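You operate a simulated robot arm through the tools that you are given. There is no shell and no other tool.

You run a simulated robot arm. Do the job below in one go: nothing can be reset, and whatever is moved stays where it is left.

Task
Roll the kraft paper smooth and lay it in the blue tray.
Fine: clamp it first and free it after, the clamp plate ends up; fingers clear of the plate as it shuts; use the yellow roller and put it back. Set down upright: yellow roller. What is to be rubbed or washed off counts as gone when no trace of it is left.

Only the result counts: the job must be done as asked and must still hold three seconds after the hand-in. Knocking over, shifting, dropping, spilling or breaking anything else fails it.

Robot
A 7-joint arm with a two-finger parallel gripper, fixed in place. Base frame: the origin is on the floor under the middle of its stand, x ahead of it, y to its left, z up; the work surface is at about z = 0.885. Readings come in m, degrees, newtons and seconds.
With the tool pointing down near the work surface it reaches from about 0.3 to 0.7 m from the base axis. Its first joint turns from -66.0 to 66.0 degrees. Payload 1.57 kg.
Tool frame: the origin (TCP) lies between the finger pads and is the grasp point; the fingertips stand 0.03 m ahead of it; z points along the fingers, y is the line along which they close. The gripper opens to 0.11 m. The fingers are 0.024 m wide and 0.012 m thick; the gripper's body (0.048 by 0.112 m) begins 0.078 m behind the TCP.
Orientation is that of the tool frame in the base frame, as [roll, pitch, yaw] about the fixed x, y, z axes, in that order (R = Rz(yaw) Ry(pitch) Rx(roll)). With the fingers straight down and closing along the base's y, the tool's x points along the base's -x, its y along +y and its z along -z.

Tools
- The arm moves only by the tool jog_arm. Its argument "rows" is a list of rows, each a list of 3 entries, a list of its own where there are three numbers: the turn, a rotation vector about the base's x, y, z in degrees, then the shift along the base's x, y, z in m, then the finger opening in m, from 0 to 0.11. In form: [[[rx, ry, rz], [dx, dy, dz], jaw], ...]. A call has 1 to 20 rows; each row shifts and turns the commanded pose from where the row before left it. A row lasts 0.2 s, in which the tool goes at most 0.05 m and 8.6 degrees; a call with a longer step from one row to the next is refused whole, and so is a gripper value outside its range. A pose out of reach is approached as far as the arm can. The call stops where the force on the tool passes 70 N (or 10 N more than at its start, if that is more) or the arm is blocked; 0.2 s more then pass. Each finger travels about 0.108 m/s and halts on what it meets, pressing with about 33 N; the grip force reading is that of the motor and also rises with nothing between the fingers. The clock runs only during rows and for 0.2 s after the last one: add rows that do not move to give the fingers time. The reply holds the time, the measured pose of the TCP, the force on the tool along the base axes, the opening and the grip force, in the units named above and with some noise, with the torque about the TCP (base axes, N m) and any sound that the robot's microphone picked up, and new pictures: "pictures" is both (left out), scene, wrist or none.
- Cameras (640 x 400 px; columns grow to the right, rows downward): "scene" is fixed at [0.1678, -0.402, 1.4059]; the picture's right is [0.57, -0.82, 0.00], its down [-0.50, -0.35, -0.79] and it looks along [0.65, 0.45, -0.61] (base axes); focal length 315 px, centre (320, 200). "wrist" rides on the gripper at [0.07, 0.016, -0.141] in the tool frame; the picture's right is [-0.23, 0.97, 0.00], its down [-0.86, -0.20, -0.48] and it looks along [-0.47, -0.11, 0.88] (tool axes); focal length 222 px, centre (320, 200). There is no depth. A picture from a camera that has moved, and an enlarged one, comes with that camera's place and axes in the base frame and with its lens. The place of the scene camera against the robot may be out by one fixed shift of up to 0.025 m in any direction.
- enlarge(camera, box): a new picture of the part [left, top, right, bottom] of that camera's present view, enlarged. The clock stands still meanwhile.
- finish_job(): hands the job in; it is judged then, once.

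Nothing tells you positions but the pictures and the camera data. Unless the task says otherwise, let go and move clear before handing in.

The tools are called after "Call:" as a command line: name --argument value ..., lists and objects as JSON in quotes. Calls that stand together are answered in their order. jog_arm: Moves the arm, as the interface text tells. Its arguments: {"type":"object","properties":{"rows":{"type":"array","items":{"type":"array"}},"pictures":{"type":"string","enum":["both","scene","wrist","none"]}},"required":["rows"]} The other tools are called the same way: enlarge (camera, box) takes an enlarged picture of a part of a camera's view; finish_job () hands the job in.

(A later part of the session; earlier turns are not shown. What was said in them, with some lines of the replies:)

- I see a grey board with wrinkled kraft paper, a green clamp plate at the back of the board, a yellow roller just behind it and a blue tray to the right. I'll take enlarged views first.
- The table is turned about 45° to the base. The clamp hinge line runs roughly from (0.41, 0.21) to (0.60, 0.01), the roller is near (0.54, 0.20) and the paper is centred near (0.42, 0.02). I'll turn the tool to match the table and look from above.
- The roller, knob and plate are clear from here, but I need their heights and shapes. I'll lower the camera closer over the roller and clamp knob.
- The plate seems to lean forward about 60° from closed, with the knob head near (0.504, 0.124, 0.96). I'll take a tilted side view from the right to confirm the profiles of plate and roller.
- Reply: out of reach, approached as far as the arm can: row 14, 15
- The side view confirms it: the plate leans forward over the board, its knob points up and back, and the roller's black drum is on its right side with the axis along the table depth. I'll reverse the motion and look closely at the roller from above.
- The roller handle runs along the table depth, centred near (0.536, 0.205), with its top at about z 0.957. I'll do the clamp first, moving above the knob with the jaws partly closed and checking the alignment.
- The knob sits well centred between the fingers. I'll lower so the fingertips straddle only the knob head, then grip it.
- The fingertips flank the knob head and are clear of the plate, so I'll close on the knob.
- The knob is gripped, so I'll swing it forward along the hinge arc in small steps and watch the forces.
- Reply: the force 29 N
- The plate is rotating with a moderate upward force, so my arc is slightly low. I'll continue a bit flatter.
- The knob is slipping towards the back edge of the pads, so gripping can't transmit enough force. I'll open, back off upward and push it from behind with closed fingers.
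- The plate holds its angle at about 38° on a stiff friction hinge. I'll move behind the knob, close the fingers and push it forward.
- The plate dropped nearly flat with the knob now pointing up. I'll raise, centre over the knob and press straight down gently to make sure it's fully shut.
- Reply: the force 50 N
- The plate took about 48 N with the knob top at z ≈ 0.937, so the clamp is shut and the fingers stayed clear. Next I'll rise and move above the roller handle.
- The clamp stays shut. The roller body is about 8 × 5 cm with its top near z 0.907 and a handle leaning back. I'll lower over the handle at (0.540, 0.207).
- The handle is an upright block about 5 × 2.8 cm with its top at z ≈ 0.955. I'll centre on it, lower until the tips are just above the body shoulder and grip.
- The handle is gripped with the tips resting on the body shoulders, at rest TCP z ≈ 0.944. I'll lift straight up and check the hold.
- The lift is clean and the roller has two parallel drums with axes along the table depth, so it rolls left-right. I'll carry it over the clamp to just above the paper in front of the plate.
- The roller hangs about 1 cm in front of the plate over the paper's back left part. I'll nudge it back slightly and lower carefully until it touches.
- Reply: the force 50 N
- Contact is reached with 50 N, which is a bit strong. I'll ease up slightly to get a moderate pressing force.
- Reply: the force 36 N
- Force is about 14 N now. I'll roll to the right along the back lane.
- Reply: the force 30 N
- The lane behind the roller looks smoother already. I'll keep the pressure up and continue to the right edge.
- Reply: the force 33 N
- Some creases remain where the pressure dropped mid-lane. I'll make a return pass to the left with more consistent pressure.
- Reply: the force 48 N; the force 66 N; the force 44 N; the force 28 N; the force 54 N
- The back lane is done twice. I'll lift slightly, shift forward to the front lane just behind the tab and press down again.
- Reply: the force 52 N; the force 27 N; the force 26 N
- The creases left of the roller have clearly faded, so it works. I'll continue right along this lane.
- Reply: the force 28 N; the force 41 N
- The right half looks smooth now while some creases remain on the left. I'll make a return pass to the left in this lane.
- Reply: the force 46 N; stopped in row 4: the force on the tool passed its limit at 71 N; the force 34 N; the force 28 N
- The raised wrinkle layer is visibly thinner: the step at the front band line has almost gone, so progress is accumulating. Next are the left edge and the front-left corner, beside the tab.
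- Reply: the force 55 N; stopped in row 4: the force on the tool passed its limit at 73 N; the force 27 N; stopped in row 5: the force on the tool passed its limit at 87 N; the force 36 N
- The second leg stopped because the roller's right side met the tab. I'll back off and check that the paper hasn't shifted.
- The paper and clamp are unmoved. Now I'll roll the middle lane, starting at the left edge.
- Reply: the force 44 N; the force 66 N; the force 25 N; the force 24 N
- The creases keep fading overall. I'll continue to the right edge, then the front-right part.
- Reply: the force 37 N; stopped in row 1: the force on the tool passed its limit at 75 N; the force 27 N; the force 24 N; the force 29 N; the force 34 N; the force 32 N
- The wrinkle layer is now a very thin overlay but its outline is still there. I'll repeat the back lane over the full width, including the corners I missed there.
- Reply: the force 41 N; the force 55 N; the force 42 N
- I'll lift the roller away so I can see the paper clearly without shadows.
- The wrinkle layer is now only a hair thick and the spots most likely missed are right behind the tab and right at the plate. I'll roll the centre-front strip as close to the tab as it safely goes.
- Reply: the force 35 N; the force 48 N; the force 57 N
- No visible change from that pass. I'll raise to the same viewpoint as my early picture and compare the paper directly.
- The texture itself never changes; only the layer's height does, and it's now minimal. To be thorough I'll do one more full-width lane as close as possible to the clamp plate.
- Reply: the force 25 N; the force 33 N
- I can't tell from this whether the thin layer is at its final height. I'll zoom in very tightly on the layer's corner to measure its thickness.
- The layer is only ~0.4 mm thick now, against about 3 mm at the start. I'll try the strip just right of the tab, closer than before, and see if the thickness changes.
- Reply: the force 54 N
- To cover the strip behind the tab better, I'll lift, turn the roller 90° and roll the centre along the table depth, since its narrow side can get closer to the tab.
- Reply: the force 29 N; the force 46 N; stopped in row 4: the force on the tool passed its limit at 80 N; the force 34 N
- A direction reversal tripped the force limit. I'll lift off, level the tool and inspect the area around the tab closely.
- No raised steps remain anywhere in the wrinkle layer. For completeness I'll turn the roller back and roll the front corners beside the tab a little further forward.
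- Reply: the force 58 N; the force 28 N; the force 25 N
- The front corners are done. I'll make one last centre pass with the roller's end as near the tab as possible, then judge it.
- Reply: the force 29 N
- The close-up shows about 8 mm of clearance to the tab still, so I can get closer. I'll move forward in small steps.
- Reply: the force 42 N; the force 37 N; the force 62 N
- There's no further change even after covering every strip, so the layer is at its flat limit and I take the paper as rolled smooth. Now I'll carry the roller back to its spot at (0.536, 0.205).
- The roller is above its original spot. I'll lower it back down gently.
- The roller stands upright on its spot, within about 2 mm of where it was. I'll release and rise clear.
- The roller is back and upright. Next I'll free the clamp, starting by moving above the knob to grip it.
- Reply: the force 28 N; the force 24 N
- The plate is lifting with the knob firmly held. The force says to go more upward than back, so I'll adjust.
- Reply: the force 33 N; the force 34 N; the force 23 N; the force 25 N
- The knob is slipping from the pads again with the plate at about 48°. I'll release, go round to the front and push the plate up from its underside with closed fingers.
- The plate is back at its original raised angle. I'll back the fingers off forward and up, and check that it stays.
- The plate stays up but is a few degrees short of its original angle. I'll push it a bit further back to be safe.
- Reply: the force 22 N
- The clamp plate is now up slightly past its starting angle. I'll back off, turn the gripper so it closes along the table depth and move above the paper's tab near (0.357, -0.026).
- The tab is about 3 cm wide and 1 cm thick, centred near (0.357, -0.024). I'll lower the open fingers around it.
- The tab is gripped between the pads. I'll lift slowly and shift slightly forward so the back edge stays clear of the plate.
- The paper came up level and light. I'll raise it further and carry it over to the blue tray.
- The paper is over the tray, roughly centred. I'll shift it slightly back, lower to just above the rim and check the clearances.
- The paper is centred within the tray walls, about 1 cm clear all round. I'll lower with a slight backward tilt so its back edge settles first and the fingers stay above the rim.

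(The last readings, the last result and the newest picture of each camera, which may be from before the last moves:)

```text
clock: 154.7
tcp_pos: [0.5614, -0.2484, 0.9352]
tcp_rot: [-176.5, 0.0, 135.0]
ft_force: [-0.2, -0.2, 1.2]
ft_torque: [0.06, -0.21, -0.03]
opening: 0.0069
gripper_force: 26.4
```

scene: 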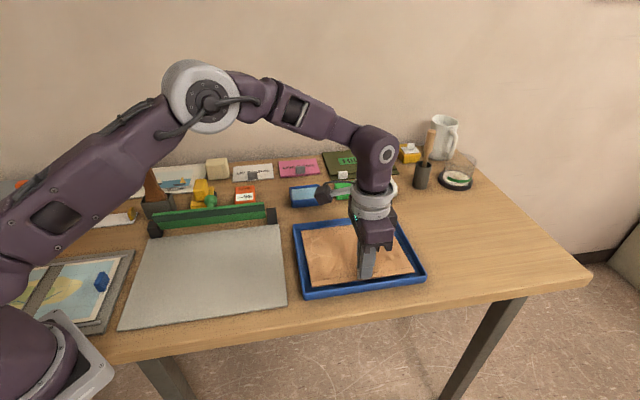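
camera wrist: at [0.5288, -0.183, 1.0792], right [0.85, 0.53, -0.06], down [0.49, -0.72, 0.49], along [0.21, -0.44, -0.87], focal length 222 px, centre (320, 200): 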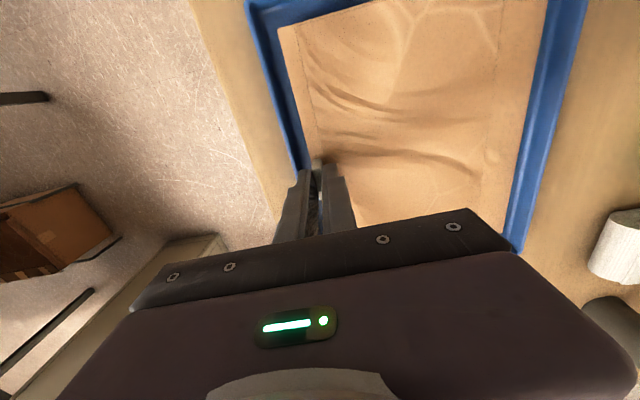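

The back edge is touching the tray floor. I'll open the fingers gently to let the front settle, then rise.

Call:
jog_arm --rows '[[[0, 0, 0], [0, 0, 0], 0.012], [[0, 0, 0], [0, 0, 0], 0.018], [[0, 0, 0], [0, 0, 0], 0.022], [[0, 0, 0], [0, 0, 0], 0.022], [[0, 0, 0], [0, 0, 0.01], 0.022], [[0, 0, 0], [0, 0, 0.02], 0.03], [[0, 0, 0], [0, 0, 0.04], 0.05], [[0, 0, 0], [0, 0, 0.04], 0.05]]' --pictures "both"

Call:
enlarge --camera "scene" --box '[280, 190, 440, 310]'

Call:
enlarge --camera "wrist" --box '[200, 0, 560, 230]'

```text
clock: 156.5
tcp_pos: [0.5625, -0.2478, 1.0449]
tcp_rot: [-176.4, 0.0, 134.9]
ft_force: [0.9, 0.2, -0.3]
ft_torque: [0.03, 0.01, 0.02]
opening: 0.05
gripper_force: 0.1
camera wrist: at [0.5299, -0.1815, 1.1854], right [0.85, 0.53, -0.06], down [0.48, -0.73, 0.49], along [0.21, -0.44, -0.87], focal length 222 px, centre (320, 200)
```

scene: 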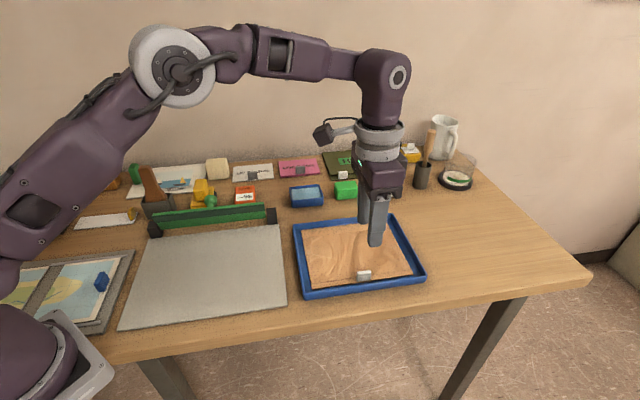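
wrist: 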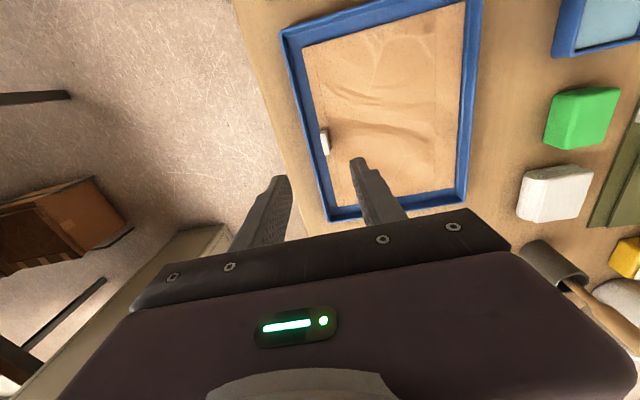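

```text
3.33 times, centred on (360, 250) of scene
camera zoom: at [0.1677, -0.402, 1.4059], right [0.57, -0.82, 0.0], down [-0.5, -0.35, -0.79], along [0.65, 0.45, -0.61], focal length 1050 px, centre (187, 33)
```

zoom: 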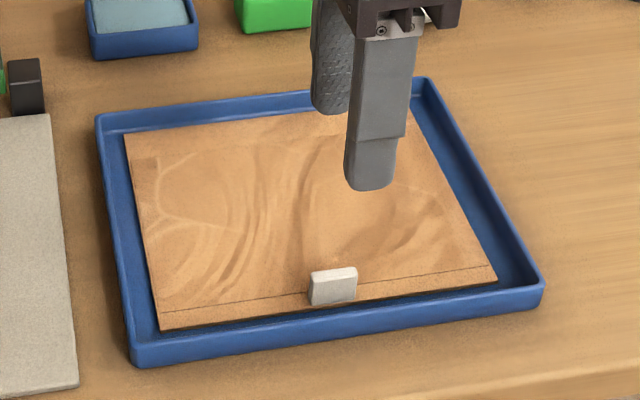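

```text
1.74 times, centred on (380, 115) of wrist
camera zoom: at [0.5299, -0.1815, 1.1854], right [0.85, 0.53, -0.06], down [0.48, -0.73, 0.49], along [0.21, -0.44, -0.87], focal length 386 px, centre (216, 348)
```

zoom: 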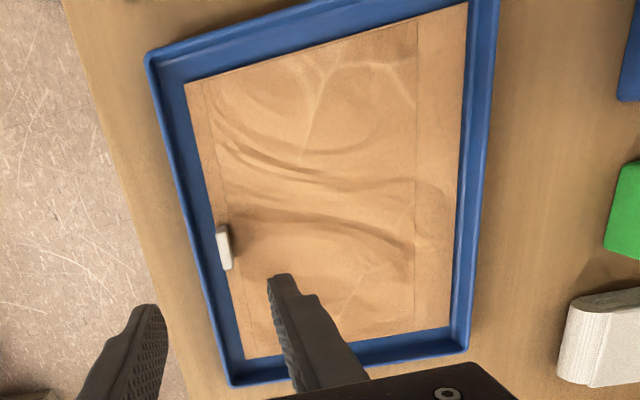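

The paper lies flat in the tray. I'll raise the arm clear and inspect the final scene.

Call:
jog_arm --rows '[[[1.2, -1.2, 0], [-0.02, 0.02, 0.03], 0.05], [[1.2, -1.2, 0], [-0.025, 0.025, 0.03], 0.05], [[0, 0, 0], [-0.03, 0.03, 0.02], 0.05], [[0, 0, 0], [-0.03, 0.03, 0.02], 0.05], [[0, 0, 0], [-0.03, 0.03, 0.02], 0.05], [[0, 0, 0], [0, 0, 0], 0.05]]' --pictures "both"

Call:
enlarge --camera "scene" --box '[280, 190, 440, 310]'

Call:
enlarge --camera "scene" --box '[130, 140, 290, 240]'

Call:
enlarge --camera "scene" --box '[318, 275, 348, 293]'

```text
clock: 157.9
tcp_pos: [0.4266, -0.1138, 1.1644]
tcp_rot: [-180.0, 0.2, 135.0]
ft_force: [-0.9, 0.4, 0.4]
ft_torque: [0.04, 0.03, 0.04]
opening: 0.0503
gripper_force: 0.1
camera wrist: at [0.3892, -0.0526, 1.3062], right [0.85, 0.53, 0.0], down [0.46, -0.75, 0.48], along [0.25, -0.41, -0.88], focal length 222 px, centre (320, 200)
```

scene: 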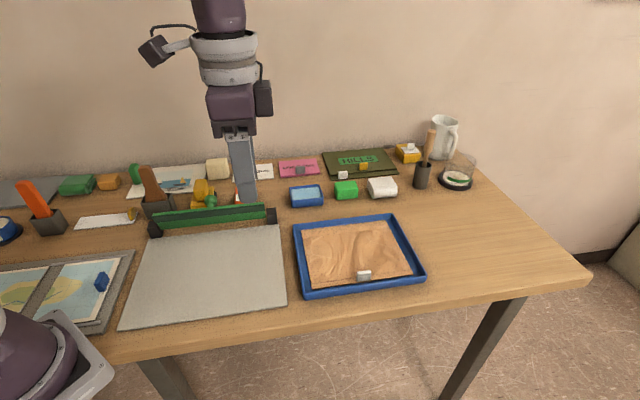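
wrist: 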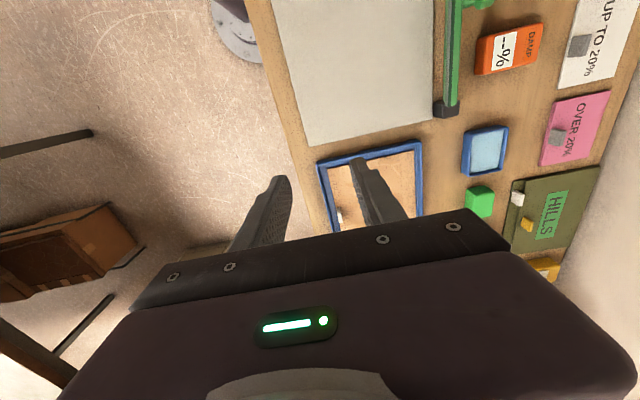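

```text
3.33 times, centred on (360, 250) of scene
camera zoom: at [0.1677, -0.402, 1.4059], right [0.57, -0.82, 0.0], down [-0.5, -0.35, -0.79], along [0.65, 0.45, -0.61], focal length 1050 px, centre (187, 33)
```

zoom: 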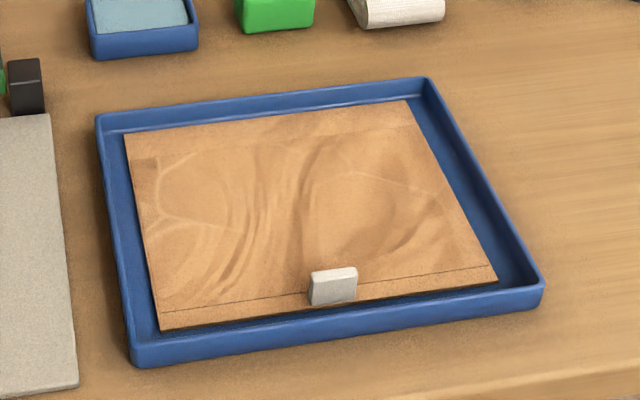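

```text
4.00 times, centred on (210, 190) of scene
camera zoom: at [0.1677, -0.402, 1.4059], right [0.57, -0.82, 0.0], down [-0.5, -0.35, -0.79], along [0.65, 0.45, -0.61], focal length 1260 px, centre (760, 240)
```

zoom: 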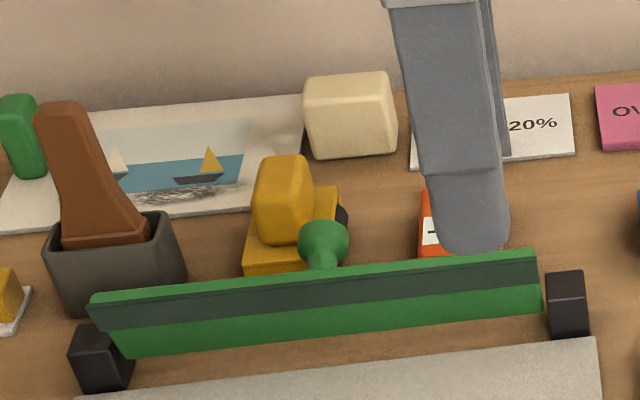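

```text
16.00 times, centred on (333, 284) of scene
camera zoom: at [0.1677, -0.402, 1.4059], right [0.57, -0.82, 0.0], down [-0.5, -0.35, -0.79], along [0.65, 0.45, -0.61], focal length 5041 px, centre (112, -1144)
```

zoom: 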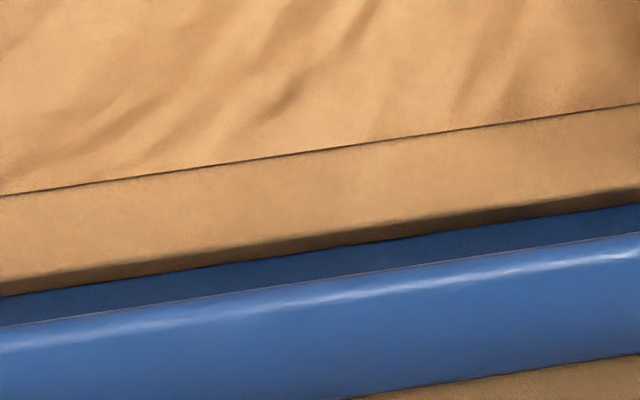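

The paper lies flat in the blue tray with a margin on all sides. The yellow roller stands upright in its place, the clamp plate is up and nothing else has moved. I couldn't confirm the smoothing from the pictures: the wrinkle layer is nearly flat, but faint crease marks still show on the paper. The arm is clear, so I'm handing the job in.

Call:
finish_job

```text
The job is handed in.
```

The kraft paper is rolled and lying flat in the blue tray, but I can't be sure it counts as fully smooth. I rolled every part the roller could reach, several times over. The raised wrinkle layer went from about 3 mm to roughly 0.4 mm by eye, but faint crease marks still show in the pictures.

- **Clamp:** I shut it before rolling by pushing the knob from behind and above, with the fingers never under the plate. After rolling I opened it again, and the plate now stands up slightly past its starting angle.
- **Roller:** the yellow roller is back upright, within about 2 mm of where it started.
- **Contact with the tab:** the roller bumped the paper's tab once while rolling. Neither the paper nor the clamp moved.
- **Tray:** the paper's front edge dropped about a centimetre when I let go, and the paper settled flat with about a centimetre clear on each side.

Nothing else on the table was moved, and the arm is clear of everything.
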